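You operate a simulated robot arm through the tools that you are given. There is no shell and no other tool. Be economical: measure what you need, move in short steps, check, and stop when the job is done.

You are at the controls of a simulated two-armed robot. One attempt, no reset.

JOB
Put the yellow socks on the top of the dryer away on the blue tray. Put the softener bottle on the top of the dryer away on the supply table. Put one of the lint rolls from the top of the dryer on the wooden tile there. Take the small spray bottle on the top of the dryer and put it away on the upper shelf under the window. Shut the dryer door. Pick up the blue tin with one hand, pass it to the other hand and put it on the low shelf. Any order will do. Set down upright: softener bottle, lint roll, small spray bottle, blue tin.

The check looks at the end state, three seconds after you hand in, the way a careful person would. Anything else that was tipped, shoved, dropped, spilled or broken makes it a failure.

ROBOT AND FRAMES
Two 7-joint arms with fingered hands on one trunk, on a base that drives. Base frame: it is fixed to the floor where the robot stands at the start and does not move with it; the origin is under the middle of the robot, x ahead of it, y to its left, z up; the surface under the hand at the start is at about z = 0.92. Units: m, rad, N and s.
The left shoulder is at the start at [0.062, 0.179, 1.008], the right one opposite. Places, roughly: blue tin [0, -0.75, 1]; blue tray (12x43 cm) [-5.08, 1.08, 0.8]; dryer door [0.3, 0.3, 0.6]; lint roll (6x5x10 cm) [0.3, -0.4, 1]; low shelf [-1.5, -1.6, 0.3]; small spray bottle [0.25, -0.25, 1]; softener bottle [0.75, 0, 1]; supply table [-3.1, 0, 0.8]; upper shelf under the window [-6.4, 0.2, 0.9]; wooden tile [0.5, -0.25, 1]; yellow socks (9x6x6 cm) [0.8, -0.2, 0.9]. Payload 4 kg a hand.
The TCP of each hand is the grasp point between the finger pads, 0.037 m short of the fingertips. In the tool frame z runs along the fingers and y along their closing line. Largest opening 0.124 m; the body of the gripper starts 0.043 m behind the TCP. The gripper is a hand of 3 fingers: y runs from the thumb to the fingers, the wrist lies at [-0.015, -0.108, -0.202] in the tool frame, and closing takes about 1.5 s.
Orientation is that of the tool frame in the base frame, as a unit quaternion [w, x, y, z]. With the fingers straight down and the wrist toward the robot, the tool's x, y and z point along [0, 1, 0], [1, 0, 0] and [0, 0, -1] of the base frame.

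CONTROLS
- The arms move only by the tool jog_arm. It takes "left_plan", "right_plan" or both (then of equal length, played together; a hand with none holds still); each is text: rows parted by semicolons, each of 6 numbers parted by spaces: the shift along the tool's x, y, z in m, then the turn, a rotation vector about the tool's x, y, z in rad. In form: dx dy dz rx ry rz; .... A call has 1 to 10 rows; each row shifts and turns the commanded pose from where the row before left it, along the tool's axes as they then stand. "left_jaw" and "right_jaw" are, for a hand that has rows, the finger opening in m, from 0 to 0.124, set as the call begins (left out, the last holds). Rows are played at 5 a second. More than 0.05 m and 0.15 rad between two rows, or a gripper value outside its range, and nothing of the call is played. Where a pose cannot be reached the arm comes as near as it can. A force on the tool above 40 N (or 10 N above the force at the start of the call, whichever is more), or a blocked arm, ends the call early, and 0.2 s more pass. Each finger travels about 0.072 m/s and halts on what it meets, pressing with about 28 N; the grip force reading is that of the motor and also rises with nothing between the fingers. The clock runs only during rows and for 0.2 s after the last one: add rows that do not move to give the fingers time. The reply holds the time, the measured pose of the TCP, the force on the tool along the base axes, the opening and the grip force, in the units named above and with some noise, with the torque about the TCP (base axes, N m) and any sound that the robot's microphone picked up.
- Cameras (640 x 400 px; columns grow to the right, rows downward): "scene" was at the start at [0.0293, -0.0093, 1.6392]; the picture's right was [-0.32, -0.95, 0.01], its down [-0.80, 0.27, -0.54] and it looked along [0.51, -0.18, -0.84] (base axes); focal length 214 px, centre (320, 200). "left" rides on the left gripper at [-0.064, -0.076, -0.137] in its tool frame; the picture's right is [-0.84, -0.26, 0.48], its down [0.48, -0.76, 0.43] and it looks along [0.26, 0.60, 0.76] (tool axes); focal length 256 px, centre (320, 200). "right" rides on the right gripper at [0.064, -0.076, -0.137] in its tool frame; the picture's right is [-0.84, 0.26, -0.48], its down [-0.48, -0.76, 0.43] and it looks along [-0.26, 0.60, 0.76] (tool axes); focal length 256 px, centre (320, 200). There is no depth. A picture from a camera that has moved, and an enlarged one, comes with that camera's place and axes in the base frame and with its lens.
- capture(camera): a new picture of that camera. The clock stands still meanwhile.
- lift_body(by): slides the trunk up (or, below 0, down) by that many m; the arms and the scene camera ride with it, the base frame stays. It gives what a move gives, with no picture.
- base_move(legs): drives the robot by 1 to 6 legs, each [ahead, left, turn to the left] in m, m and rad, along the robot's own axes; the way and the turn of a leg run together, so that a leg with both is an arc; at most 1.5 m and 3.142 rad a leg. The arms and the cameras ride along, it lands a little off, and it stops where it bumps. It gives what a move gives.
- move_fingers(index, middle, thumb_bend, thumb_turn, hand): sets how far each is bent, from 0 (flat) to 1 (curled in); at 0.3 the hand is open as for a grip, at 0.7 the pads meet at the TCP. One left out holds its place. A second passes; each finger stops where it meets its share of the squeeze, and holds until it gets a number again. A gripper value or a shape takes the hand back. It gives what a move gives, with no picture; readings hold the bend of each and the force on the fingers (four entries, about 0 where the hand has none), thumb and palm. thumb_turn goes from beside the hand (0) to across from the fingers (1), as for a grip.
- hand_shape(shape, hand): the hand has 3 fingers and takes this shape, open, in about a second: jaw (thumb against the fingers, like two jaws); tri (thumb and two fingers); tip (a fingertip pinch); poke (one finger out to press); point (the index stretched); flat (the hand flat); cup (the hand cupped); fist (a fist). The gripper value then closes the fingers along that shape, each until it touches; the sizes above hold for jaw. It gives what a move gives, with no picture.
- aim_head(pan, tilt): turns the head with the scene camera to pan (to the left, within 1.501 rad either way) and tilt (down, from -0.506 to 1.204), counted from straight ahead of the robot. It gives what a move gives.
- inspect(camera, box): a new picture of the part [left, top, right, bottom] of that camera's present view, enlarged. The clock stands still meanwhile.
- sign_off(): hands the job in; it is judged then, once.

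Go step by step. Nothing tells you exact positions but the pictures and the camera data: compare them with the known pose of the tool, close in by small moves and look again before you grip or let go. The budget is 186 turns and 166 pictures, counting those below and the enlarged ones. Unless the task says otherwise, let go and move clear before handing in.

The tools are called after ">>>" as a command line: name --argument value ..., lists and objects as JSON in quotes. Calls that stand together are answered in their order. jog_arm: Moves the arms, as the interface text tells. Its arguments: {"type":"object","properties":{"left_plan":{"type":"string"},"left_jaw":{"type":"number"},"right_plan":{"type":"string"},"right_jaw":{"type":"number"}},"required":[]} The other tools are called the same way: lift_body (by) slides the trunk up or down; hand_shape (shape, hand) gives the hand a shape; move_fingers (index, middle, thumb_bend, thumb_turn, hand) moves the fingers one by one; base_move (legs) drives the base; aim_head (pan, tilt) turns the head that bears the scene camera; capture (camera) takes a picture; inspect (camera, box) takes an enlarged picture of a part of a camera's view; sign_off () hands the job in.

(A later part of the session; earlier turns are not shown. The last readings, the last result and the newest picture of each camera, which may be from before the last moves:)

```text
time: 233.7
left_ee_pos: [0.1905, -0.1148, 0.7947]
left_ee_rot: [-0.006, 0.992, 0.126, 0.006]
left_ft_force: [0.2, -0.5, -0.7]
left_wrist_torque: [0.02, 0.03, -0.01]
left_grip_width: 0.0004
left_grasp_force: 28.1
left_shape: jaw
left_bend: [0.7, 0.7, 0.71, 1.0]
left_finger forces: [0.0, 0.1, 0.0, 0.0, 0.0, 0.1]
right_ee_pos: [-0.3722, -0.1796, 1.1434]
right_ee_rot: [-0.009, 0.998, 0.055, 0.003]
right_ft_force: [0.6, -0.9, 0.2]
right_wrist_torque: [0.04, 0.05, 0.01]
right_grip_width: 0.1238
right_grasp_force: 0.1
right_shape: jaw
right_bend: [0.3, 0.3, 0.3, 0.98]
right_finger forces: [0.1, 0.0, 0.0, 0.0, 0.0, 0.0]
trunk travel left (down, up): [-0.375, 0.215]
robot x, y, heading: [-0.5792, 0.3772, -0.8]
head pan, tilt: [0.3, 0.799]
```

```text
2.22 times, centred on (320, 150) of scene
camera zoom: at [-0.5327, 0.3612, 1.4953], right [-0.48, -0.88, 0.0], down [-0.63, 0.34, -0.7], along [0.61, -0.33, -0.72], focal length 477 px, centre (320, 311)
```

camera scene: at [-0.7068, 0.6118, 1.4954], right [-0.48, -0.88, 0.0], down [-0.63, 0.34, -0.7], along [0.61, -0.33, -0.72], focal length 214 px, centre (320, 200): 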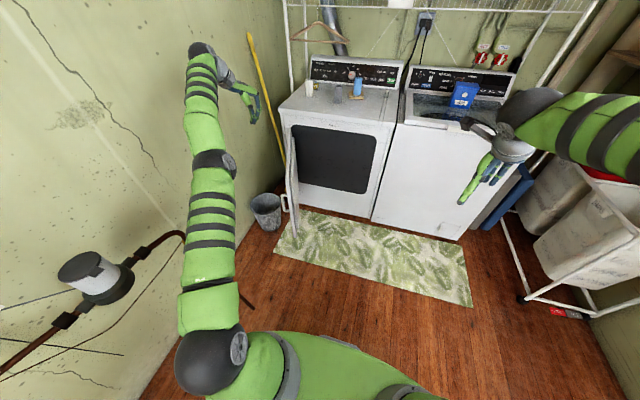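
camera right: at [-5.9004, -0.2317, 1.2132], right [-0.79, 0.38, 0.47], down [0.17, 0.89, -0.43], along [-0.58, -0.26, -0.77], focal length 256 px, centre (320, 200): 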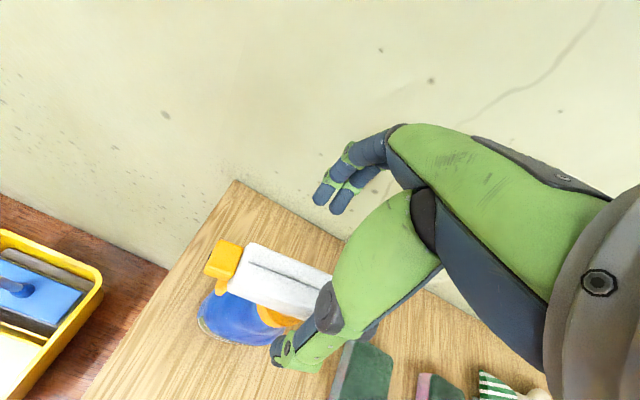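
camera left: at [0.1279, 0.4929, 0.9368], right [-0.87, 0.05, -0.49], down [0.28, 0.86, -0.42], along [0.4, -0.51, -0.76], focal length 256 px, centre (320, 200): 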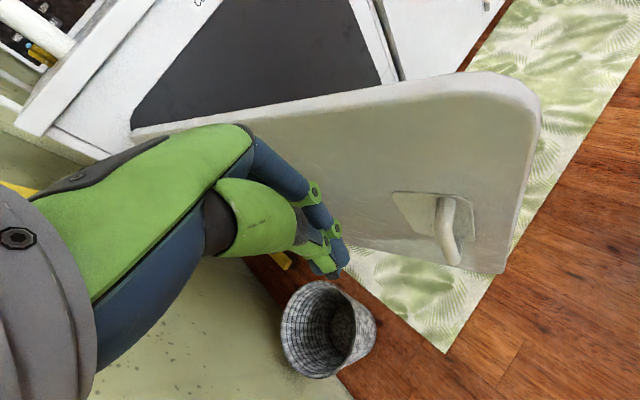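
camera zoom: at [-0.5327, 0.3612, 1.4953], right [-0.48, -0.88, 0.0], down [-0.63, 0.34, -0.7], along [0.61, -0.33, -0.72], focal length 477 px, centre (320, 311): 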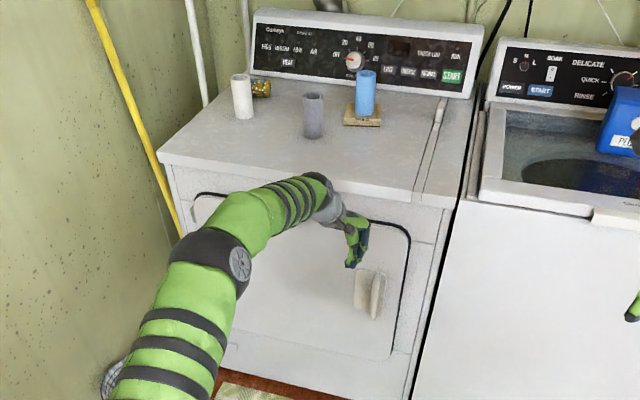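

>>> jog_arm --left_plan "0.005 0.0087 0 0 0 0;0.005 0.0087 0 0 0 0;0.005 0.0087 0 0 0 0;0.005 0.0087 0 0 0 0;0.005 0.0087 0 0 0 0;0.005 0.0087 0 0 0 0;0 0 0 0 0 0"

>>> inspect --camera "scene" --box '[240, 100, 400, 240]'

```text
time: 235.3
left_ee_pos: [0.207, -0.1315, 0.7964]
left_ee_rot: [-0.004, 0.992, 0.126, 0.006]
left_ft_force: [-1.0, 0.4, 0.9]
left_wrist_torque: [-0.03, -0.01, 0.01]
left_grip_width: 0.0001
left_grasp_force: 27.6
left_shape: jaw
left_bend: [0.7, 0.7, 0.71, 1.0]
left_finger forces: [0.0, 0.1, 0.1, 0.0, 0.0, 0.1]
left hand out of reach, approached as far as the arm can: row 3, 4, 5, 6
right_ee_pos: [-0.3739, -0.1798, 1.1453]
right_ee_rot: [-0.008, 0.998, 0.056, 0.005]
right_ft_force: [-0.5, 0.2, -0.4]
right_wrist_torque: [0.0, -0.03, 0.01]
right_grip_width: 0.1237
right_grasp_force: 0.1
right_shape: jaw
right_bend: [0.3, 0.3, 0.3, 0.98]
right_finger forces: [0.0, 0.0, 0.0, 0.0, 0.1, 0.0]
trunk travel left (down, up): [-0.375, 0.215]
robot x, y, heading: [-0.5854, 0.3802, -0.799]
head pan, tilt: [0.3, 0.799]
```

```text
2.86 times, centred on (320, 170) of scene
camera zoom: at [-0.5335, 0.362, 1.4954], right [-0.48, -0.88, 0.0], down [-0.63, 0.34, -0.7], along [0.61, -0.33, -0.72], focal length 613 px, centre (320, 286)
```

zoom: 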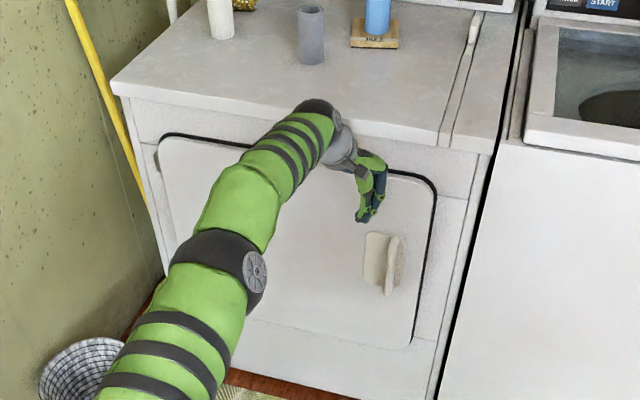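

>>> base_move --legs '[[0.05, 0, 0]]'

>>> inspect --camera "scene" --box '[240, 100, 400, 240]'

>>> capture --camera "left"

```text
time: 236.2
left_ee_pos: [0.2253, -0.1511, 0.795]
left_ee_rot: [-0.01, 0.993, 0.121, 0.001]
left_ft_force: [-9.5, 9.3, 1.8]
left_wrist_torque: [-0.3, -0.2, -0.19]
left_grip_width: 0.0
left_grasp_force: 27.9
left_shape: jaw
left_bend: [0.7, 0.7, 0.71, 1.0]
left_finger forces: [0.0, 12.8, 0.0, 0.0, 0.1, 0.0]
right_ee_pos: [-0.3523, -0.2017, 1.1452]
right_ee_rot: [-0.008, 0.998, 0.056, 0.003]
right_ft_force: [-0.2, 0.8, 0.4]
right_wrist_torque: [-0.03, -0.01, -0.01]
right_grip_width: 0.1237
right_grasp_force: 0.0
right_shape: jaw
right_bend: [0.3, 0.3, 0.3, 0.98]
right_finger forces: [0.1, 0.1, 0.0, 0.0, 0.0, 0.1]
trunk travel left (down, up): [-0.375, 0.215]
robot x, y, heading: [-0.5582, 0.3538, -0.796]
head pan, tilt: [0.3, 0.799]
stopped in leg 1: the force on the tool passed its limit at 74 N (the readings are from after the stop); the commanded pose is now the measured one
```

```text
2.86 times, centred on (320, 170) of scene
camera zoom: at [-0.5122, 0.3401, 1.4955], right [-0.48, -0.88, 0.0], down [-0.63, 0.34, -0.7], along [0.61, -0.33, -0.72], focal length 613 px, centre (320, 286)
```

zoom: 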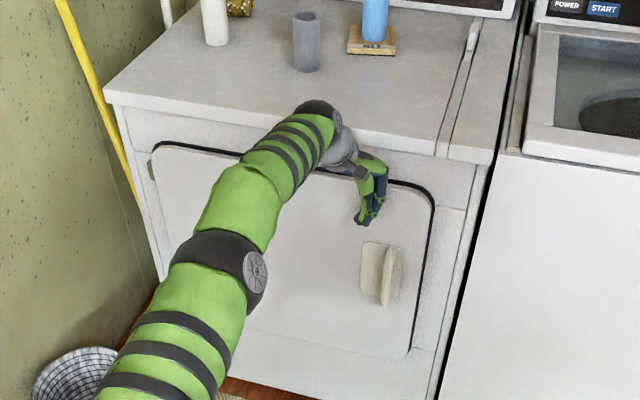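

```text
60 pictures are left
camera left: at [0.1439, -0.0958, 0.9319], right [-0.88, 0.06, -0.48], down [0.29, 0.86, -0.42], along [0.39, -0.5, -0.77], focal length 256 px, centre (320, 200)
```

left: 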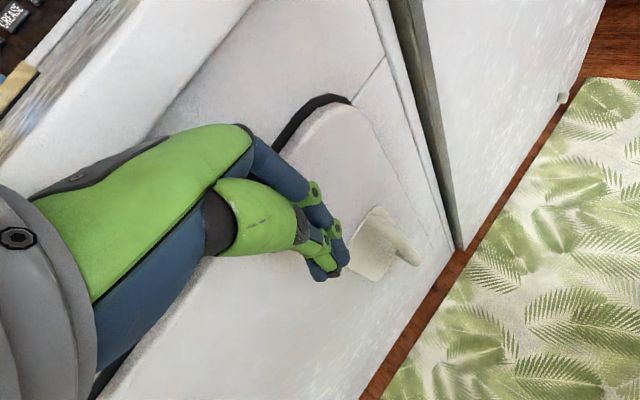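

The door is shut against its stop. I'll back off, bring the left hand up and the trunk back to normal height, and check the door and the tin.

>>> base_move --legs '[[-0.3, -0.2, 0]]'

>>> lift_body --by 0.15

>>> jog_arm --left_plan "0 -0.02 -0.045 0 0 0;0 -0.02 -0.045 0 0 0;0 -0.02 -0.045 0 0 0;0 -0.02 -0.045 0 0 0;0 -0.02 -0.045 0 0 0;0 0 -0.045 0 0 0;0 0 0 0 0 0" --left_jaw 0.124

>>> aim_head --pan -0.05 --tilt 0.7

>>> capture --camera "scene"

```text
time: 238.6
left_ee_pos: [-0.1267, -0.0765, 0.7929]
left_ee_rot: [-0.01, 0.993, 0.121, 0.001]
left_ft_force: [-0.1, 0.2, 0.3]
left_wrist_torque: [0.0, -0.03, -0.01]
left_grip_width: 0.0
left_grasp_force: 28.1
left_shape: jaw
left_bend: [0.7, 0.7, 0.72, 1.0]
left_finger forces: [0.0, 0.1, 0.1, 0.0, 0.0, 0.0]
right_ee_pos: [-0.7034, -0.1258, 1.1446]
right_ee_rot: [-0.008, 0.998, 0.056, 0.003]
right_ft_force: [0.2, -0.7, 0.3]
right_wrist_torque: [-0.02, 0.0, 0.03]
right_grip_width: 0.1237
right_grasp_force: 0.2
right_shape: jaw
right_bend: [0.3, 0.3, 0.3, 0.98]
right_finger forces: [0.0, 0.0, 0.0, 0.1, 0.0, 0.0]
trunk travel left (down, up): [-0.375, 0.215]
robot x, y, heading: [-0.9105, 0.4339, -0.802]
head pan, tilt: [0.3, 0.799]
```

```text
time: 240.3
left_ee_pos: [-0.127, -0.0764, 0.9435]
left_ee_rot: [-0.009, 0.993, 0.121, 0.001]
left_ft_force: [-0.8, 0.2, 0.2]
left_wrist_torque: [0.01, -0.01, -0.01]
left_grip_width: 0.0
left_grasp_force: 27.7
left_shape: jaw
left_bend: [0.7, 0.7, 0.72, 1.0]
left_finger forces: [0.0, 0.1, 0.0, 0.0, 0.0, 0.1]
right_ee_pos: [-0.7027, -0.1257, 1.2943]
right_ee_rot: [-0.008, 0.998, 0.056, 0.003]
right_ft_force: [0.4, -0.3, 0.5]
right_wrist_torque: [-0.02, 0.03, -0.01]
right_grip_width: 0.1238
right_grasp_force: 0.0
right_shape: jaw
right_bend: [0.3, 0.3, 0.3, 0.98]
right_finger forces: [0.0, 0.0, 0.1, 0.1, 0.0, 0.1]
trunk travel left (down, up): [-0.525, 0.065]
robot x, y, heading: [-0.9141, 0.4311, -0.798]
head pan, tilt: [0.3, 0.799]
```

```text
time: 241.9
left_ee_pos: [-0.1515, 0.0156, 1.2151]
left_ee_rot: [-0.01, 0.992, 0.122, 0.001]
left_ft_force: [0.2, 0.3, -0.1]
left_wrist_torque: [0.02, 0.01, 0.03]
left_grip_width: 0.124
left_grasp_force: 0.2
left_shape: jaw
left_bend: [0.3, 0.3, 0.3, 0.98]
left_finger forces: [0.1, 0.0, 0.1, 0.0, 0.0, 0.0]
right_ee_pos: [-0.7035, -0.126, 1.2948]
right_ee_rot: [-0.008, 0.998, 0.056, 0.002]
right_ft_force: [0.2, -0.7, -0.3]
right_wrist_torque: [-0.03, -0.01, -0.02]
right_grip_width: 0.1238
right_grasp_force: 0.0
right_shape: jaw
right_bend: [0.3, 0.3, 0.3, 0.98]
right_finger forces: [0.0, 0.0, 0.1, 0.0, 0.1, 0.0]
trunk travel left (down, up): [-0.525, 0.065]
robot x, y, heading: [-0.9146, 0.4315, -0.8]
head pan, tilt: [0.3, 0.799]
```

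```text
time: 242.7
left_ee_pos: [-0.1512, 0.0161, 1.2148]
left_ee_rot: [-0.011, 0.993, 0.121, 0.001]
left_ft_force: [-0.2, 0.6, 1.1]
left_wrist_torque: [-0.01, 0.0, 0.02]
left_grip_width: 0.1236
left_grasp_force: 0.1
left_shape: jaw
left_bend: [0.3, 0.3, 0.3, 0.98]
left_finger forces: [0.1, 0.0, 0.0, 0.1, 0.1, 0.0]
right_ee_pos: [-0.7032, -0.1257, 1.2947]
right_ee_rot: [-0.009, 0.998, 0.056, 0.003]
right_ft_force: [-0.4, -0.7, 0.7]
right_wrist_torque: [-0.05, -0.01, 0.01]
right_grip_width: 0.1237
right_grasp_force: 0.1
right_shape: jaw
right_bend: [0.3, 0.3, 0.3, 0.98]
right_finger forces: [0.1, 0.0, 0.0, 0.0, 0.0, 0.0]
trunk travel left (down, up): [-0.525, 0.065]
robot x, y, heading: [-0.9084, 0.4351, -0.803]
head pan, tilt: [-0.051, 0.7]
```

```text
59 pictures are left
camera scene: at [-0.878, 0.3903, 1.6536], right [-0.75, -0.66, 0.0], down [-0.43, 0.48, -0.76], along [0.51, -0.57, -0.64], focal length 214 px, centre (320, 200)
```

scene: 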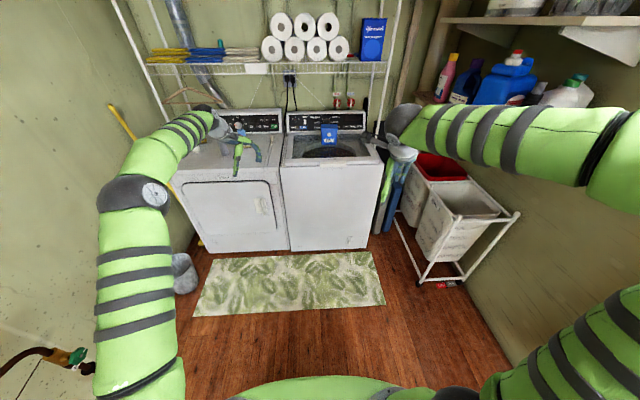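

>>> inspect --camera "scene" --box '[150, 180, 300, 300]'

>>> inspect --camera "scene" --box '[260, 90, 400, 190]'

```text
3.33 times, centred on (225, 240) of scene
camera zoom: at [-0.878, 0.3903, 1.6536], right [-0.75, -0.66, 0.0], down [-0.43, 0.48, -0.76], along [0.51, -0.57, -0.64], focal length 715 px, centre (637, 67)
```

zoom: 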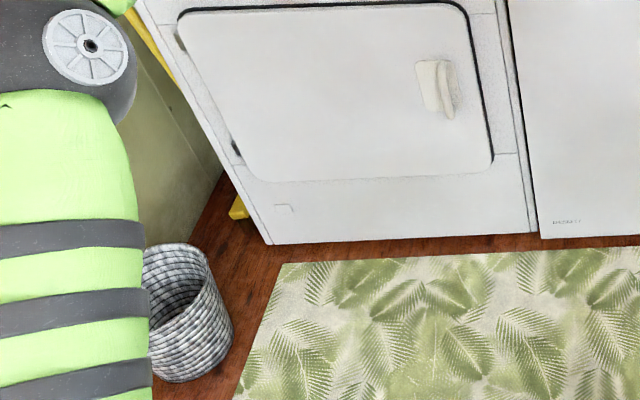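

```text
4.00 times, centred on (330, 140) of scene
camera zoom: at [-0.878, 0.3903, 1.6536], right [-0.75, -0.66, 0.0], down [-0.43, 0.48, -0.76], along [0.51, -0.57, -0.64], focal length 858 px, centre (280, 440)
```

zoom: 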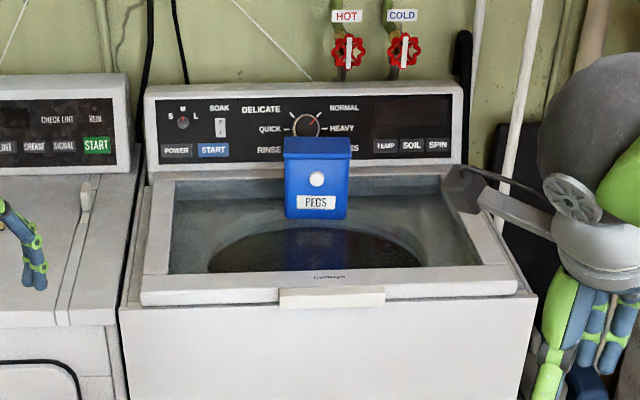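

The door is shut and everything around it is undisturbed. Next is the "PEGS" tin on the washer at about (0.12, -0.83): I'll draw the left hand back and drive in for the right hand.

>>> jog_arm --left_plan "-0.021 -0.036 0 0 0 0;-0.021 -0.036 0 0 0 0;-0.021 -0.036 0 0 0 0;-0.021 -0.036 0 0 0 0;-0.021 -0.036 0 0 0 0;-0.021 -0.036 0 0 0 0"

>>> base_move --legs '[[0.74, 0.085, 0]]'

>>> aim_head --pan -0.35 --tilt 0.9

>>> capture --camera "scene"

>>> capture --camera "right"

```text
time: 244.1
left_ee_pos: [-0.3274, 0.1957, 1.2202]
left_ee_rot: [-0.009, 0.993, 0.12, 0.001]
left_ft_force: [0.3, 0.1, -0.1]
left_wrist_torque: [0.01, 0.02, -0.03]
left_grip_width: 0.1239
left_grasp_force: 0.0
left_shape: jaw
left_bend: [0.3, 0.3, 0.3, 0.98]
left_finger forces: [0.1, 0.0, 0.0, 0.0, 0.1, 0.0]
right_ee_pos: [-0.7036, -0.1253, 1.2944]
right_ee_rot: [-0.008, 0.998, 0.057, 0.003]
right_ft_force: [0.3, 0.9, 0.3]
right_wrist_torque: [-0.03, -0.02, -0.01]
right_grip_width: 0.1238
right_grasp_force: 0.1
right_shape: jaw
right_bend: [0.3, 0.3, 0.3, 0.98]
right_finger forces: [0.0, 0.0, 0.0, 0.0, 0.0, 0.1]
trunk travel left (down, up): [-0.525, 0.065]
robot x, y, heading: [-0.9152, 0.4305, -0.799]
head pan, tilt: [-0.051, 0.7]
```

```text
time: 248.2
left_ee_pos: [0.2494, -0.2762, 1.2193]
left_ee_rot: [-0.01, 0.993, 0.121, 0.001]
left_ft_force: [-0.1, -0.1, -0.2]
left_wrist_torque: [-0.04, 0.01, -0.01]
left_grip_width: 0.1237
left_grasp_force: 0.1
left_shape: jaw
left_bend: [0.3, 0.3, 0.3, 0.98]
left_finger forces: [0.1, 0.1, 0.0, 0.0, 0.1, 0.0]
right_ee_pos: [-0.1274, -0.5954, 1.2941]
right_ee_rot: [-0.008, 0.998, 0.056, 0.003]
right_ft_force: [0.7, 0.5, 0.3]
right_wrist_torque: [0.05, 0.03, 0.02]
right_grip_width: 0.1237
right_grasp_force: 0.1
right_shape: jaw
right_bend: [0.3, 0.3, 0.3, 0.98]
right_finger forces: [0.0, 0.0, 0.0, 0.1, 0.0, 0.0]
trunk travel left (down, up): [-0.525, 0.065]
robot x, y, heading: [-0.3374, -0.0392, -0.802]
head pan, tilt: [-0.051, 0.7]
```

```text
time: 249.0
left_ee_pos: [0.2499, -0.2763, 1.2199]
left_ee_rot: [-0.01, 0.993, 0.121, 0.002]
left_ft_force: [-0.1, -0.8, 0.1]
left_wrist_torque: [0.04, 0.01, 0.02]
left_grip_width: 0.1238
left_grasp_force: 0.1
left_shape: jaw
left_bend: [0.3, 0.3, 0.3, 0.98]
left_finger forces: [0.0, 0.0, 0.1, 0.1, 0.1, 0.0]
right_ee_pos: [-0.1281, -0.5963, 1.2944]
right_ee_rot: [-0.008, 0.998, 0.057, 0.003]
right_ft_force: [0.7, 0.7, 0.3]
right_wrist_torque: [-0.02, -0.02, 0.02]
right_grip_width: 0.1238
right_grasp_force: 0.1
right_shape: jaw
right_bend: [0.3, 0.3, 0.3, 0.98]
right_finger forces: [0.0, 0.0, 0.0, 0.0, 0.1, 0.0]
trunk travel left (down, up): [-0.525, 0.065]
robot x, y, heading: [-0.3377, -0.0389, -0.802]
head pan, tilt: [-0.351, 0.901]
```

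```text
56 pictures are left
camera scene: at [-0.3277, -0.0844, 1.6375], right [-0.91, -0.41, 0.0], down [-0.32, 0.71, -0.62], along [0.25, -0.57, -0.78], focal length 214 px, centre (320, 200)
```

scene: 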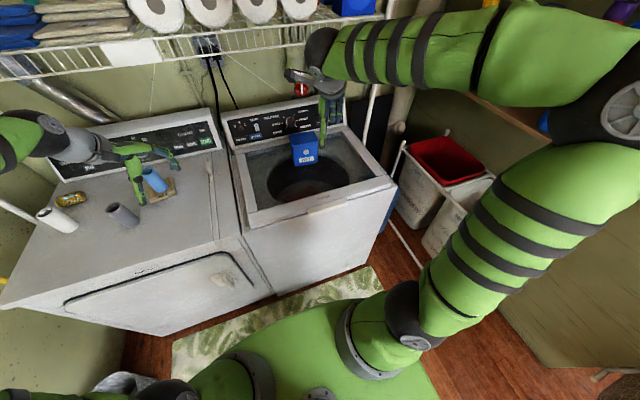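

```text
55 pictures are left
camera right: at [-0.0733, -0.5164, 1.433], right [-0.81, -0.36, 0.47], down [-0.56, 0.71, -0.43], along [-0.18, -0.61, -0.77], focal length 256 px, centre (320, 200)
```

right: 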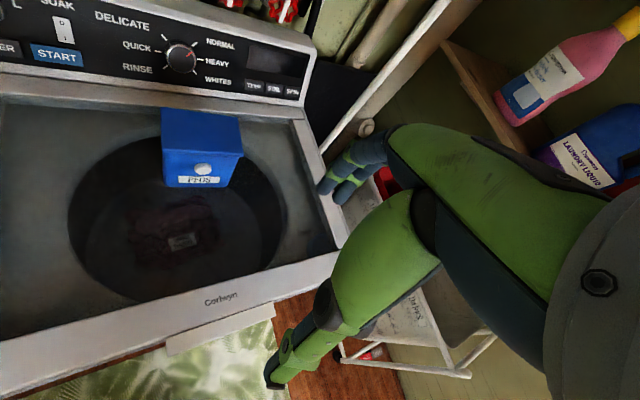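

The tin is about 0.125 wide and 0.10 deep with its top near z=1.03, centred at (0.087, -0.815) and square with the washer. I'll align the right hand's yaw and bring it over the tin.

>>> jog_arm --right_plan "0 0 0.02 0 0 -0.13;0 0 0.03 0 0 -0.13;0 0 0.03 0 0 -0.13;0 0 0.03 0 0 -0.13;0 0 0 0 0 -0.13;0 0.04 0 0 0 0;0 0.045 0 0 0 0;0 0.045 0 0 0 0;0 0.045 0 0 0 0;0 0 0 0 0 0"

>>> capture --camera "right"

```text
time: 251.2
left_ee_pos: [0.2487, -0.2753, 1.2189]
left_ee_rot: [-0.009, 0.993, 0.121, 0.002]
left_ft_force: [0.6, 0.6, -0.9]
left_wrist_torque: [-0.02, 0.02, -0.01]
left_grip_width: 0.1237
left_grasp_force: 0.1
left_shape: jaw
left_bend: [0.3, 0.3, 0.3, 0.98]
left_finger forces: [0.0, 0.0, 0.0, 0.0, 0.0, 0.0]
right_ee_pos: [-0.007, -0.7207, 1.1838]
right_ee_rot: [-0.007, 0.928, 0.371, 0.005]
right_ft_force: [-0.2, 0.2, 0.3]
right_wrist_torque: [-0.04, -0.02, 0.0]
right_grip_width: 0.1235
right_grasp_force: 0.0
right_shape: jaw
right_bend: [0.3, 0.3, 0.3, 0.98]
right_finger forces: [0.0, 0.0, 0.1, 0.0, 0.0, 0.0]
trunk travel left (down, up): [-0.525, 0.065]
robot x, y, heading: [-0.3362, -0.0371, -0.801]
head pan, tilt: [-0.351, 0.901]
```

```text
54 pictures are left
camera right: at [-0.013, -0.6245, 1.3214], right [-0.43, -0.77, 0.47], down [-0.87, 0.22, -0.44], along [0.23, -0.6, -0.77], focal length 256 px, centre (320, 200)
```

right: 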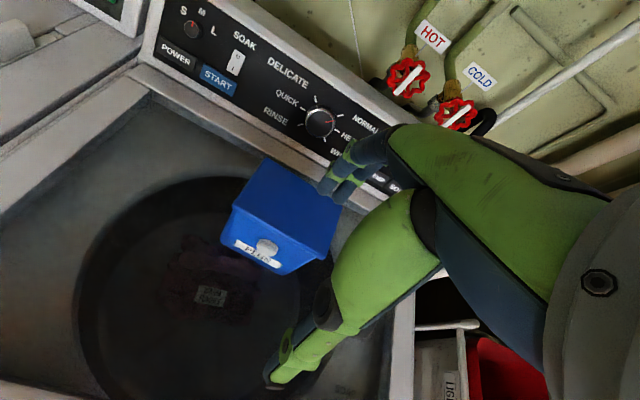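

>>> jog_arm --right_plan "0 0 0 0 0 0.1;0.006 0.04 0 0 0 0;0.006 0.04 0 0 0 0;0.007 0.039 0 0 0 0;0 0 0.04 0 0 0;0 0 0.03 0 0 0;0 0 0 0 0 0"

>>> capture --camera "right"

>>> inspect --camera "scene" --box '[240, 90, 380, 190]'

```text
time: 252.8
left_ee_pos: [0.2492, -0.2752, 1.2184]
left_ee_rot: [-0.01, 0.993, 0.12, 0.001]
left_ft_force: [0.4, -0.2, 0.1]
left_wrist_torque: [-0.02, 0.0, 0.03]
left_grip_width: 0.1237
left_grasp_force: 0.1
left_shape: jaw
left_bend: [0.3, 0.3, 0.3, 0.98]
left_finger forces: [0.1, 0.0, 0.1, 0.0, 0.0, 0.1]
right_ee_pos: [0.0808, -0.8006, 1.1115]
right_ee_rot: [-0.007, 0.946, 0.324, 0.005]
right_ft_force: [1.1, -0.2, -0.7]
right_wrist_torque: [-0.02, -0.01, 0.01]
right_grip_width: 0.1237
right_grasp_force: 0.1
right_shape: jaw
right_bend: [0.3, 0.3, 0.3, 0.98]
right_finger forces: [0.1, 0.0, 0.1, 0.0, 0.1, 0.0]
trunk travel left (down, up): [-0.525, 0.065]
robot x, y, heading: [-0.3367, -0.0383, -0.805]
head pan, tilt: [-0.351, 0.901]
```

```text
53 pictures are left
camera right: at [0.0847, -0.7049, 1.2509], right [-0.51, -0.72, 0.47], down [-0.85, 0.31, -0.43], along [0.17, -0.62, -0.77], focal length 256 px, centre (320, 200)
```

right: 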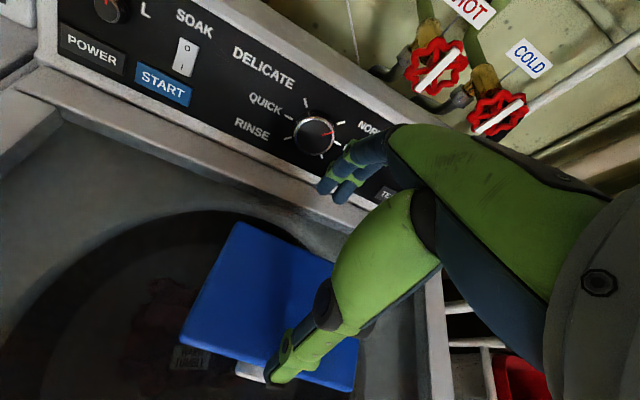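

```text
4.00 times, centred on (310, 140) of scene
camera zoom: at [-0.3281, -0.0841, 1.6375], right [-0.91, -0.41, 0.0], down [-0.32, 0.72, -0.62], along [0.25, -0.57, -0.78], focal length 858 px, centre (360, 440)
```

zoom: 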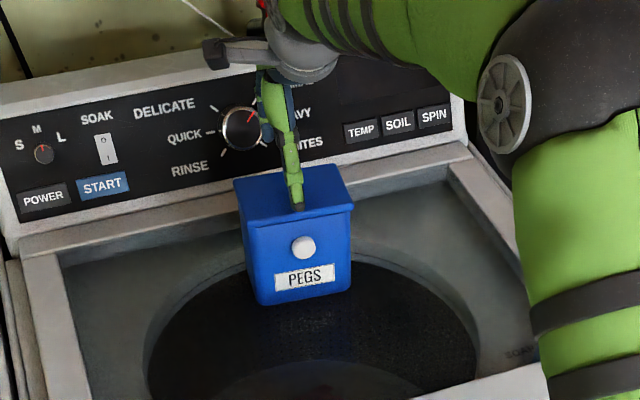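

Cross-checking both cameras puts the lid top at z≈1.07 and the tin centre at (0.061, -0.786), about 0.083 deep. I'll rise slightly, shift back 2.4 cm and look again.

>>> jog_arm --right_plan "0 0 -0.02 0 0 0;-0.007 -0.024 0 0 0 0;0 0 0.015 0 0 0;0 0 0 0 0 0"

>>> capture --camera "right"

>>> inspect --camera "scene" --box '[240, 90, 380, 190]'

```text
time: 253.8
left_ee_pos: [0.2497, -0.276, 1.2198]
left_ee_rot: [-0.01, 0.993, 0.121, 0.001]
left_ft_force: [-0.3, -0.3, -0.4]
left_wrist_torque: [0.0, 0.0, 0.01]
left_grip_width: 0.1235
left_grasp_force: 0.1
left_shape: jaw
left_bend: [0.3, 0.3, 0.3, 0.98]
left_finger forces: [0.0, 0.0, 0.0, 0.0, 0.0, 0.1]
right_ee_pos: [0.0614, -0.7869, 1.1161]
right_ee_rot: [-0.006, 0.946, 0.324, 0.005]
right_ft_force: [-0.6, -0.3, -0.5]
right_wrist_torque: [0.0, 0.02, 0.0]
right_grip_width: 0.1238
right_grasp_force: 0.0
right_shape: jaw
right_bend: [0.3, 0.3, 0.3, 0.98]
right_finger forces: [0.0, 0.1, 0.0, 0.0, 0.0, 0.1]
trunk travel left (down, up): [-0.525, 0.065]
robot x, y, heading: [-0.3408, -0.0401, -0.798]
head pan, tilt: [-0.351, 0.901]
```

```text
51 pictures are left
camera right: at [0.0641, -0.6915, 1.256], right [-0.51, -0.72, 0.47], down [-0.85, 0.31, -0.43], along [0.17, -0.62, -0.77], focal length 256 px, centre (320, 200)
```

right: 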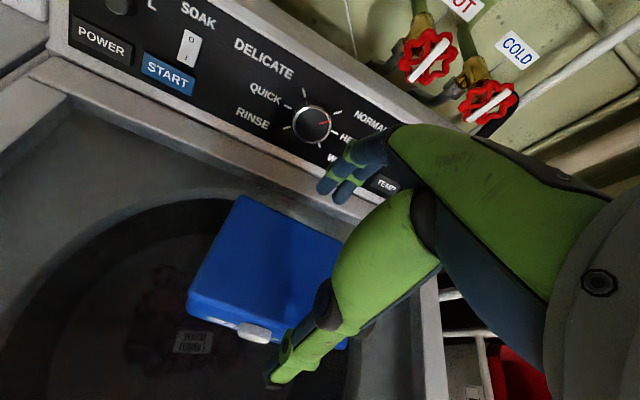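

```text
4.00 times, centred on (310, 140) of scene
camera zoom: at [-0.3282, -0.0841, 1.6375], right [-0.91, -0.41, 0.0], down [-0.32, 0.72, -0.62], along [0.25, -0.57, -0.78], focal length 858 px, centre (360, 440)
```

zoom: 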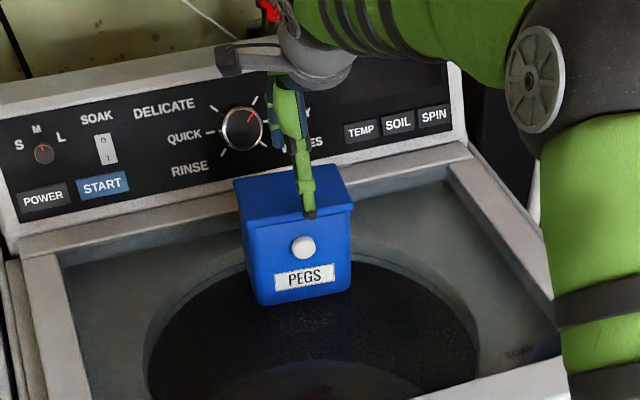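

The hand straddles the tin with about 2 cm spare on each side. I'll shift 2.8 cm sideways so the thumb misses the front knob, lower to z≈1.042 and close.

>>> jog_arm --right_plan "-0.028 0 0 0 0 0;0 0 0.03 0 0 0;0 0 0.03 0 0 0;0 0 0.014 0 0 0;0 0 0 0 0 0"

>>> inspect --camera "scene" --box '[240, 90, 380, 190]'

```text
time: 255.0
left_ee_pos: [0.2484, -0.2737, 1.2202]
left_ee_rot: [-0.009, 0.993, 0.122, 0.001]
left_ft_force: [0.0, 0.0, 0.1]
left_wrist_torque: [0.05, 0.01, -0.01]
left_grip_width: 0.1239
left_grasp_force: 0.0
left_shape: jaw
left_bend: [0.3, 0.3, 0.3, 0.98]
left_finger forces: [0.1, 0.0, 0.0, 0.1, 0.0, 0.0]
right_ee_pos: [0.0371, -0.8021, 1.047]
right_ee_rot: [-0.004, 0.946, 0.324, 0.006]
right_ft_force: [-7.7, 7.9, 22.9]
right_wrist_torque: [0.59, 0.36, 0.09]
right_grip_width: 0.1237
right_grasp_force: 0.0
right_shape: jaw
right_bend: [0.3, 0.3, 0.29, 0.97]
right_finger forces: [0.0, 0.0, 0.0, 0.0, 19.2, 0.0]
trunk travel left (down, up): [-0.525, 0.065]
robot x, y, heading: [-0.3373, -0.0376, -0.798]
head pan, tilt: [-0.351, 0.901]
```

```text
4.00 times, centred on (310, 140) of scene
camera zoom: at [-0.3298, -0.0812, 1.6379], right [-0.91, -0.41, 0.0], down [-0.32, 0.71, -0.62], along [0.25, -0.57, -0.78], focal length 858 px, centre (360, 440)
```

zoom: 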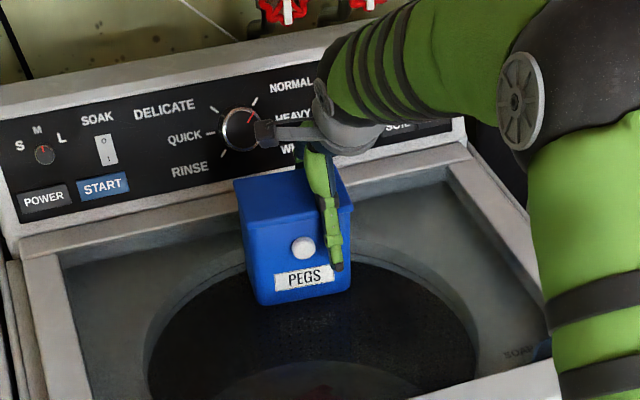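

>>> jog_arm --right_plan "0 0 -0.025 0 0 0;0 -0.012 0 0 0 0;0 0 0.015 0 0 0;0 0 0.008 0 0 0;0 0 0 0 0 0"

>>> capture --camera "right"

```text
time: 256.2
left_ee_pos: [0.2498, -0.2756, 1.2187]
left_ee_rot: [-0.01, 0.993, 0.121, 0.002]
left_ft_force: [-0.9, -0.1, -1.1]
left_wrist_torque: [0.0, 0.01, -0.01]
left_grip_width: 0.1239
left_grasp_force: 0.1
left_shape: jaw
left_bend: [0.3, 0.3, 0.3, 0.98]
left_finger forces: [0.1, 0.1, 0.0, 0.0, 0.0, 0.0]
right_ee_pos: [0.0313, -0.7944, 1.0447]
right_ee_rot: [-0.007, 0.946, 0.324, 0.004]
right_ft_force: [0.8, 0.0, -0.2]
right_wrist_torque: [0.0, -0.01, -0.01]
right_grip_width: 0.124
right_grasp_force: 0.1
right_shape: jaw
right_bend: [0.3, 0.3, 0.3, 0.98]
right_finger forces: [0.0, 0.0, 0.0, 0.0, 0.1, 0.1]
trunk travel left (down, up): [-0.525, 0.065]
robot x, y, heading: [-0.336, -0.0371, -0.8]
head pan, tilt: [-0.351, 0.901]
```

```text
48 pictures are left
camera right: at [0.0355, -0.6979, 1.1835], right [-0.51, -0.72, 0.47], down [-0.85, 0.31, -0.43], along [0.17, -0.62, -0.77], focal length 256 px, centre (320, 200)
```

right: 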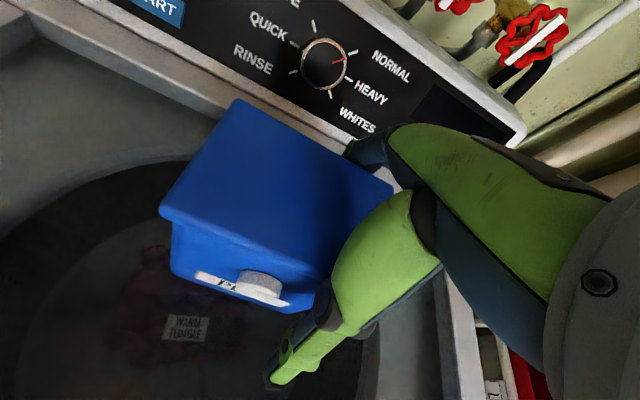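

No contact now and the hand straddles the tin, so I'll close and then lift.

>>> jog_arm --right_plan "0 0 0 0 0 0;0 0 0 0 0 0;0 0 0 0 0 0;0 0 0 0 0 0;0 0 0 0 0 0;0 0 0 0 0 0;0 0 0 0 0 0" --right_jaw 0.04

>>> jog_arm --right_plan "0 0 -0.02 0 0 0;0 0 -0.03 0 0 0;0 0 -0.03 0 0 0;0 0 0 0 0 0"

>>> inspect --camera "scene" --box '[240, 70, 380, 190]'

```text
time: 257.8
left_ee_pos: [0.2498, -0.2758, 1.2198]
left_ee_rot: [-0.01, 0.993, 0.121, 0.001]
left_ft_force: [-0.4, -0.8, 1.0]
left_wrist_torque: [0.0, -0.02, -0.01]
left_grip_width: 0.1239
left_grasp_force: 0.0
left_shape: jaw
left_bend: [0.3, 0.3, 0.3, 0.98]
left_finger forces: [0.0, 0.0, 0.1, 0.0, 0.0, 0.0]
right_ee_pos: [0.0312, -0.7935, 1.0465]
right_ee_rot: [-0.005, 0.946, 0.325, 0.005]
right_ft_force: [-0.9, -1.4, 10.3]
right_wrist_torque: [-0.48, -0.45, 0.01]
right_grip_width: 0.0939
right_grasp_force: 28.3
right_shape: jaw
right_bend: [0.34, 0.37, 0.0, 0.99]
right_finger forces: [19.5, 9.8, 0.1, 0.0, 33.6, 0.0]
trunk travel left (down, up): [-0.525, 0.065]
robot x, y, heading: [-0.3351, -0.0387, -0.802]
head pan, tilt: [-0.351, 0.901]
```

```text
time: 258.8
left_ee_pos: [0.2501, -0.2765, 1.2181]
left_ee_rot: [-0.009, 0.993, 0.12, 0.002]
left_ft_force: [0.5, 0.3, -0.1]
left_wrist_torque: [-0.03, -0.03, -0.03]
left_grip_width: 0.1235
left_grasp_force: 0.1
left_shape: jaw
left_bend: [0.3, 0.3, 0.3, 0.98]
left_finger forces: [0.0, 0.1, 0.0, 0.0, 0.1, 0.1]
right_ee_pos: [0.032, -0.7954, 1.125]
right_ee_rot: [-0.007, 0.946, 0.325, 0.005]
right_ft_force: [0.1, 0.0, -1.1]
right_wrist_torque: [-0.03, 0.08, -0.01]
right_grip_width: 0.0934
right_grasp_force: 28.0
right_shape: jaw
right_bend: [0.34, 0.37, 0.0, 0.99]
right_finger forces: [17.3, 8.6, 0.1, 0.0, 30.7, 0.1]
trunk travel left (down, up): [-0.525, 0.065]
robot x, y, heading: [-0.3363, -0.0344, -0.799]
head pan, tilt: [-0.351, 0.901]
```

```text
3.33 times, centred on (310, 130) of scene
camera zoom: at [-0.3275, -0.0848, 1.6374], right [-0.91, -0.41, 0.0], down [-0.32, 0.72, -0.62], along [0.25, -0.57, -0.78], focal length 715 px, centre (353, 433)
```

zoom: 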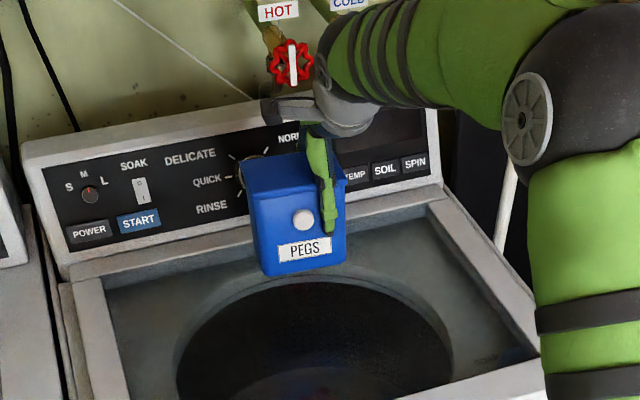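

The tin is held. I'll raise it, back away from the washer, then bring it in front while turning the left hand to point inward for the pass.

>>> jog_arm --right_plan "0 0 -0.04 0 0 0;0 0 -0.04 0 0 0;0 0 0 0 0 0"

>>> base_move --legs '[[-0.6, 0, 0]]'

>>> jog_arm --right_plan "0.0189 -0.0335 0 0 0 0;0.0189 -0.0335 0 0 0 0;0.0189 -0.0335 0 0 0 0;0.0189 -0.0335 0 0 0 0;0.0189 -0.0335 0 0 0 0;0.0189 -0.0335 0 0 0 0;0.0189 -0.0335 0 0 0 0;0.0189 -0.0335 0 0 0 0;0 0 0 0 0 0" --left_plan "0.02 0 0 0 0 -0.14;0.02 0 0 0 0 -0.14;0.02 0 0 0 0 -0.138;0 0 0 0 -0.143 0;0 0 0 0 -0.143 0;0 0 0 0 -0.143 0;0 0 0 0 -0.143 0;0 0 0 0 -0.143 0;0 0 0 0 -0.143 0"

>>> jog_arm --left_plan "0 0 0 0 -0.143 0;0 0 0 0 -0.143 0;0 0 0 0 -0.143 0;0 0 0 0 -0.143 0;0 0 0 0 -0.141 0;0 0 0 0 0 0"

>>> aim_head --pan 0 --tilt 0.75

>>> capture --camera "scene"

```text
time: 259.6
left_ee_pos: [0.2499, -0.2759, 1.219]
left_ee_rot: [-0.01, 0.993, 0.121, 0.002]
left_ft_force: [1.4, 0.4, 1.1]
left_wrist_torque: [-0.02, -0.01, -0.04]
left_grip_width: 0.124
left_grasp_force: 0.1
left_shape: jaw
left_bend: [0.3, 0.3, 0.3, 0.98]
left_finger forces: [0.0, 0.0, 0.0, 0.0, 0.1, 0.0]
right_ee_pos: [0.0327, -0.7964, 1.2051]
right_ee_rot: [-0.006, 0.946, 0.324, 0.005]
right_ft_force: [0.5, 0.1, -1.4]
right_wrist_torque: [-0.01, 0.04, -0.01]
right_grip_width: 0.0934
right_grasp_force: 28.0
right_shape: jaw
right_bend: [0.35, 0.37, 0.0, 0.99]
right_finger forces: [17.3, 8.7, 0.0, 0.0, 30.5, 0.0]
trunk travel left (down, up): [-0.525, 0.065]
robot x, y, heading: [-0.3393, -0.042, -0.8]
head pan, tilt: [-0.351, 0.901]
```

```text
time: 262.9
left_ee_pos: [-0.1653, 0.1492, 1.22]
left_ee_rot: [-0.01, 0.993, 0.12, 0.002]
left_ft_force: [1.0, -0.5, 0.2]
left_wrist_torque: [0.01, -0.01, 0.0]
left_grip_width: 0.1236
left_grasp_force: 0.0
left_shape: jaw
left_bend: [0.3, 0.3, 0.3, 0.98]
left_finger forces: [0.0, 0.0, 0.0, 0.0, 0.0, 0.0]
right_ee_pos: [-0.384, -0.3714, 1.2058]
right_ee_rot: [-0.007, 0.946, 0.324, 0.005]
right_ft_force: [0.8, 0.6, -2.1]
right_wrist_torque: [-0.03, 0.02, 0.02]
right_grip_width: 0.0934
right_grasp_force: 27.9
right_shape: jaw
right_bend: [0.35, 0.37, 0.0, 0.99]
right_finger forces: [17.4, 8.5, 0.1, 0.0, 30.4, 0.1]
trunk travel left (down, up): [-0.525, 0.065]
robot x, y, heading: [-0.7517, 0.3878, -0.802]
head pan, tilt: [-0.351, 0.901]
```

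```text
time: 264.9
left_ee_pos: [-0.1088, 0.1708, 1.2188]
left_ee_rot: [0.126, 0.861, 0.298, -0.391]
left_ft_force: [0.2, -0.1, 1.1]
left_wrist_torque: [0.01, -0.02, -0.02]
left_grip_width: 0.1237
left_grasp_force: 0.0
left_shape: jaw
left_bend: [0.3, 0.3, 0.3, 0.98]
left_finger forces: [0.0, 0.0, 0.1, 0.0, 0.0, 0.0]
right_ee_pos: [-0.4281, -0.0665, 1.2086]
right_ee_rot: [-0.006, 0.946, 0.324, 0.005]
right_ft_force: [-0.1, 0.6, -1.3]
right_wrist_torque: [-0.01, 0.05, -0.01]
right_grip_width: 0.0934
right_grasp_force: 28.3
right_shape: jaw
right_bend: [0.35, 0.37, 0.0, 0.99]
right_finger forces: [17.2, 8.7, 0.0, 0.0, 30.0, 0.0]
trunk travel left (down, up): [-0.525, 0.065]
robot x, y, heading: [-0.7491, 0.3873, -0.806]
head pan, tilt: [-0.351, 0.901]
```

```text
time: 266.3
left_ee_pos: [-0.111, 0.1719, 1.2198]
left_ee_rot: [0.222, 0.672, 0.236, -0.667]
left_ft_force: [0.0, -0.2, 0.5]
left_wrist_torque: [0.0, -0.01, -0.03]
left_grip_width: 0.1238
left_grasp_force: 0.1
left_shape: jaw
left_bend: [0.3, 0.3, 0.3, 0.98]
left_finger forces: [0.0, 0.0, 0.0, 0.1, 0.0, 0.0]
right_ee_pos: [-0.4292, -0.0669, 1.2096]
right_ee_rot: [-0.007, 0.946, 0.324, 0.005]
right_ft_force: [1.6, 0.4, -0.4]
right_wrist_torque: [0.0, 0.05, 0.02]
right_grip_width: 0.0929
right_grasp_force: 27.8
right_shape: jaw
right_bend: [0.35, 0.37, 0.0, 0.99]
right_finger forces: [17.0, 8.6, 0.0, 0.0, 30.1, 0.1]
trunk travel left (down, up): [-0.525, 0.065]
robot x, y, heading: [-0.7527, 0.3879, -0.8]
head pan, tilt: [-0.351, 0.901]
```

```text
time: 267.1
left_ee_pos: [-0.1087, 0.1719, 1.2192]
left_ee_rot: [0.222, 0.672, 0.235, -0.666]
left_ft_force: [-0.3, 0.1, 0.0]
left_wrist_torque: [0.01, -0.04, -0.02]
left_grip_width: 0.1238
left_grasp_force: 0.1
left_shape: jaw
left_bend: [0.3, 0.3, 0.3, 0.98]
left_finger forces: [0.0, 0.1, 0.1, 0.1, 0.1, 0.0]
right_ee_pos: [-0.4279, -0.0659, 1.2098]
right_ee_rot: [-0.006, 0.946, 0.323, 0.005]
right_ft_force: [-0.6, -0.3, -2.1]
right_wrist_torque: [0.0, 0.04, -0.02]
right_grip_width: 0.0933
right_grasp_force: 27.9
right_shape: jaw
right_bend: [0.35, 0.37, 0.0, 0.99]
right_finger forces: [17.1, 8.6, 0.1, 0.1, 30.2, 0.1]
trunk travel left (down, up): [-0.525, 0.065]
robot x, y, heading: [-0.7534, 0.3872, -0.801]
head pan, tilt: [0.0, 0.75]
```

```text
46 pictures are left
camera scene: at [-0.715, 0.3511, 1.6494], right [-0.72, -0.7, 0.0], down [-0.47, 0.49, -0.73], along [0.51, -0.53, -0.68], focal length 214 px, centre (320, 200)
```

scene: 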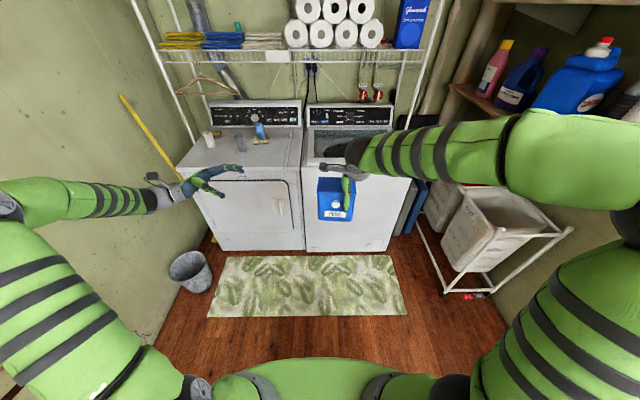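

Now I'll bring the left hand alongside, level with the tin's lower half and about 4 cm short of it.

>>> jog_arm --left_plan "0.032 0 0.02 0 0 0;0.032 0 0.03 0 0 0;0.032 -0.002 0.035 0 0 0;0 -0.002 0.045 0 0 0;0 -0.002 0.045 0 0 0;0 0 0.045 0 0 0;0 0 0.02 0 0 0;0 0 0 0 0 0"

>>> capture --camera "left"

>>> inspect --camera "scene" --box '[210, 120, 410, 250]'

```text
time: 268.9
left_ee_pos: [-0.3036, 0.0311, 1.12]
left_ee_rot: [0.222, 0.672, 0.236, -0.666]
left_ft_force: [0.1, -0.4, -0.1]
left_wrist_torque: [-0.01, 0.0, 0.01]
left_grip_width: 0.1239
left_grasp_force: 0.1
left_shape: jaw
left_bend: [0.3, 0.3, 0.3, 0.98]
left_finger forces: [0.0, 0.0, 0.0, 0.0, 0.0, 0.0]
right_ee_pos: [-0.4276, -0.0663, 1.2089]
right_ee_rot: [-0.007, 0.946, 0.324, 0.005]
right_ft_force: [0.2, 0.2, -1.9]
right_wrist_torque: [0.0, 0.03, 0.02]
right_grip_width: 0.0932
right_grasp_force: 28.3
right_shape: jaw
right_bend: [0.35, 0.37, 0.0, 0.99]
right_finger forces: [17.0, 8.6, 0.1, 0.0, 30.1, 0.0]
trunk travel left (down, up): [-0.525, 0.065]
robot x, y, heading: [-0.7495, 0.3873, -0.803]
head pan, tilt: [0.0, 0.75]
```

```text
45 pictures are left
camera left: at [-0.2425, 0.1733, 1.1871], right [-0.54, -0.11, 0.83], down [-0.81, 0.34, -0.48], along [-0.24, -0.93, -0.27], focal length 256 px, centre (320, 200)
```

left: 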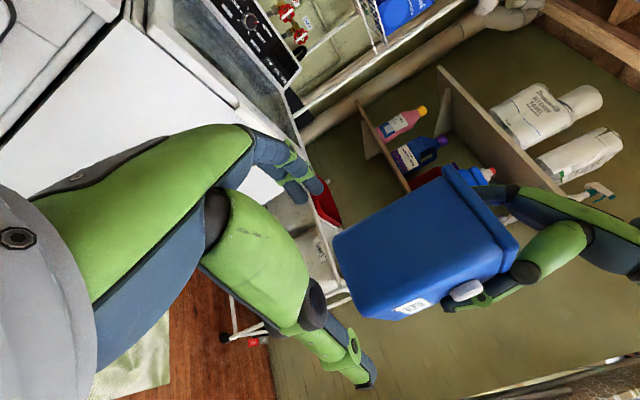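

```text
3.08 times, centred on (310, 185) of scene
camera zoom: at [-0.7149, 0.3512, 1.6494], right [-0.72, -0.7, 0.0], down [-0.47, 0.49, -0.73], along [0.51, -0.52, -0.68], focal length 660 px, centre (351, 246)
```

zoom: 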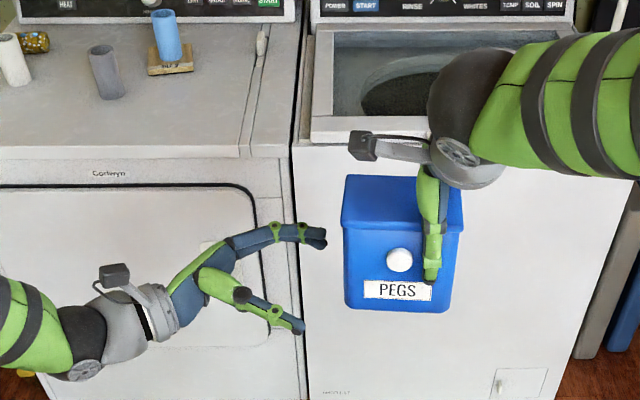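

The tin turns out to be only about 0.10 tall, so the left hand should take the left end at mid-height instead, beside the right fingers. I'll raise the left hand 5 cm and slide in partway.

>>> jog_arm --left_plan "-0.026 0 0 0 0 0;-0.026 0 0 0 0 0;0 0 0.02 0 0 0;0 0 0.02 0 0 0;0 0 0 0 0 0"

>>> capture --camera "left"

>>> inspect --camera "scene" --box '[250, 140, 390, 230]'

```text
time: 270.1
left_ee_pos: [-0.3355, 0.0047, 1.1727]
left_ee_rot: [0.223, 0.671, 0.236, -0.666]
left_ft_force: [-0.8, 0.3, 0.5]
left_wrist_torque: [0.0, 0.01, 0.02]
left_grip_width: 0.124
left_grasp_force: 0.2
left_shape: jaw
left_bend: [0.3, 0.3, 0.3, 0.98]
left_finger forces: [0.0, 0.1, 0.0, 0.0, 0.0, 0.0]
right_ee_pos: [-0.4279, -0.0677, 1.2097]
right_ee_rot: [-0.006, 0.946, 0.323, 0.006]
right_ft_force: [0.0, -0.1, -1.1]
right_wrist_torque: [-0.01, 0.06, 0.0]
right_grip_width: 0.0932
right_grasp_force: 28.9
right_shape: jaw
right_bend: [0.35, 0.37, 0.0, 0.99]
right_finger forces: [17.1, 8.6, 0.0, 0.0, 30.0, 0.0]
trunk travel left (down, up): [-0.525, 0.065]
robot x, y, heading: [-0.751, 0.3899, -0.798]
head pan, tilt: [0.0, 0.75]
```

```text
43 pictures are left
camera left: at [-0.2739, 0.1477, 1.2391], right [-0.54, -0.11, 0.83], down [-0.81, 0.34, -0.48], along [-0.24, -0.93, -0.27], focal length 256 px, centre (320, 200)
```

left: 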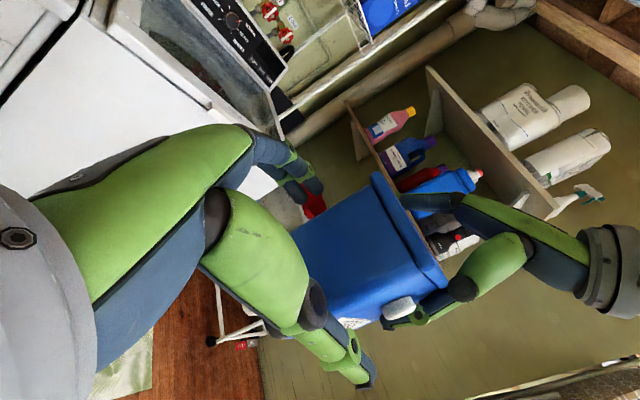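

```text
4.44 times, centred on (320, 185) of scene
camera zoom: at [-0.7148, 0.3513, 1.6494], right [-0.72, -0.7, 0.0], down [-0.48, 0.49, -0.73], along [0.51, -0.52, -0.68], focal length 953 px, centre (320, 267)
```

zoom: 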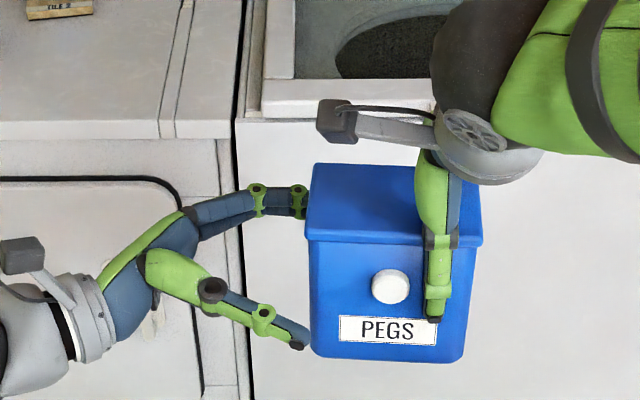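

Aligned: the thumb is in front and the fingers behind. I'll slide in 5 cm and close.

>>> jog_arm --left_plan "0 0 0.017 0 0 0;0 0 0.017 0 0 0;0 0 0.016 0 0 0;0 0 0 0 0 0"

>>> inspect --camera "scene" --box '[250, 140, 390, 230]'

```text
time: 271.1
left_ee_pos: [-0.3731, -0.0262, 1.1711]
left_ee_rot: [0.222, 0.671, 0.236, -0.666]
left_ft_force: [-0.2, -0.1, -0.6]
left_wrist_torque: [0.03, 0.0, 0.0]
left_grip_width: 0.1238
left_grasp_force: 0.0
left_shape: jaw
left_bend: [0.3, 0.3, 0.3, 0.98]
left_finger forces: [0.1, 0.0, 0.0, 0.1, 0.1, 0.0]
right_ee_pos: [-0.4273, -0.067, 1.2097]
right_ee_rot: [-0.006, 0.946, 0.325, 0.005]
right_ft_force: [-0.3, 0.9, -1.9]
right_wrist_torque: [-0.06, 0.05, 0.03]
right_grip_width: 0.0936
right_grasp_force: 28.0
right_shape: jaw
right_bend: [0.35, 0.37, 0.0, 0.99]
right_finger forces: [17.2, 8.6, 0.0, 0.1, 30.0, 0.0]
trunk travel left (down, up): [-0.525, 0.065]
robot x, y, heading: [-0.7525, 0.3888, -0.8]
head pan, tilt: [0.0, 0.75]
```

```text
4.44 times, centred on (320, 185) of scene
camera zoom: at [-0.7148, 0.3513, 1.6494], right [-0.72, -0.7, 0.0], down [-0.48, 0.49, -0.73], along [0.51, -0.52, -0.68], focal length 953 px, centre (320, 267)
```

zoom: 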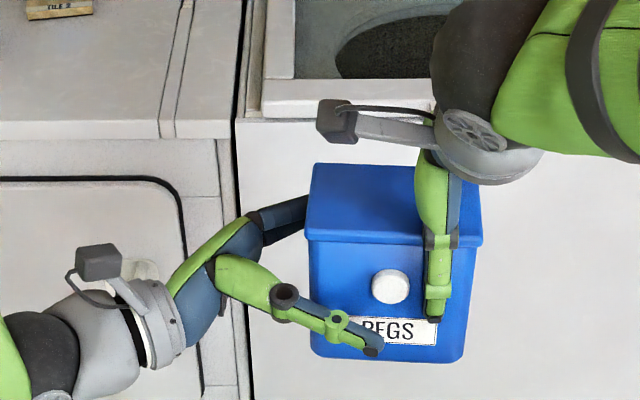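

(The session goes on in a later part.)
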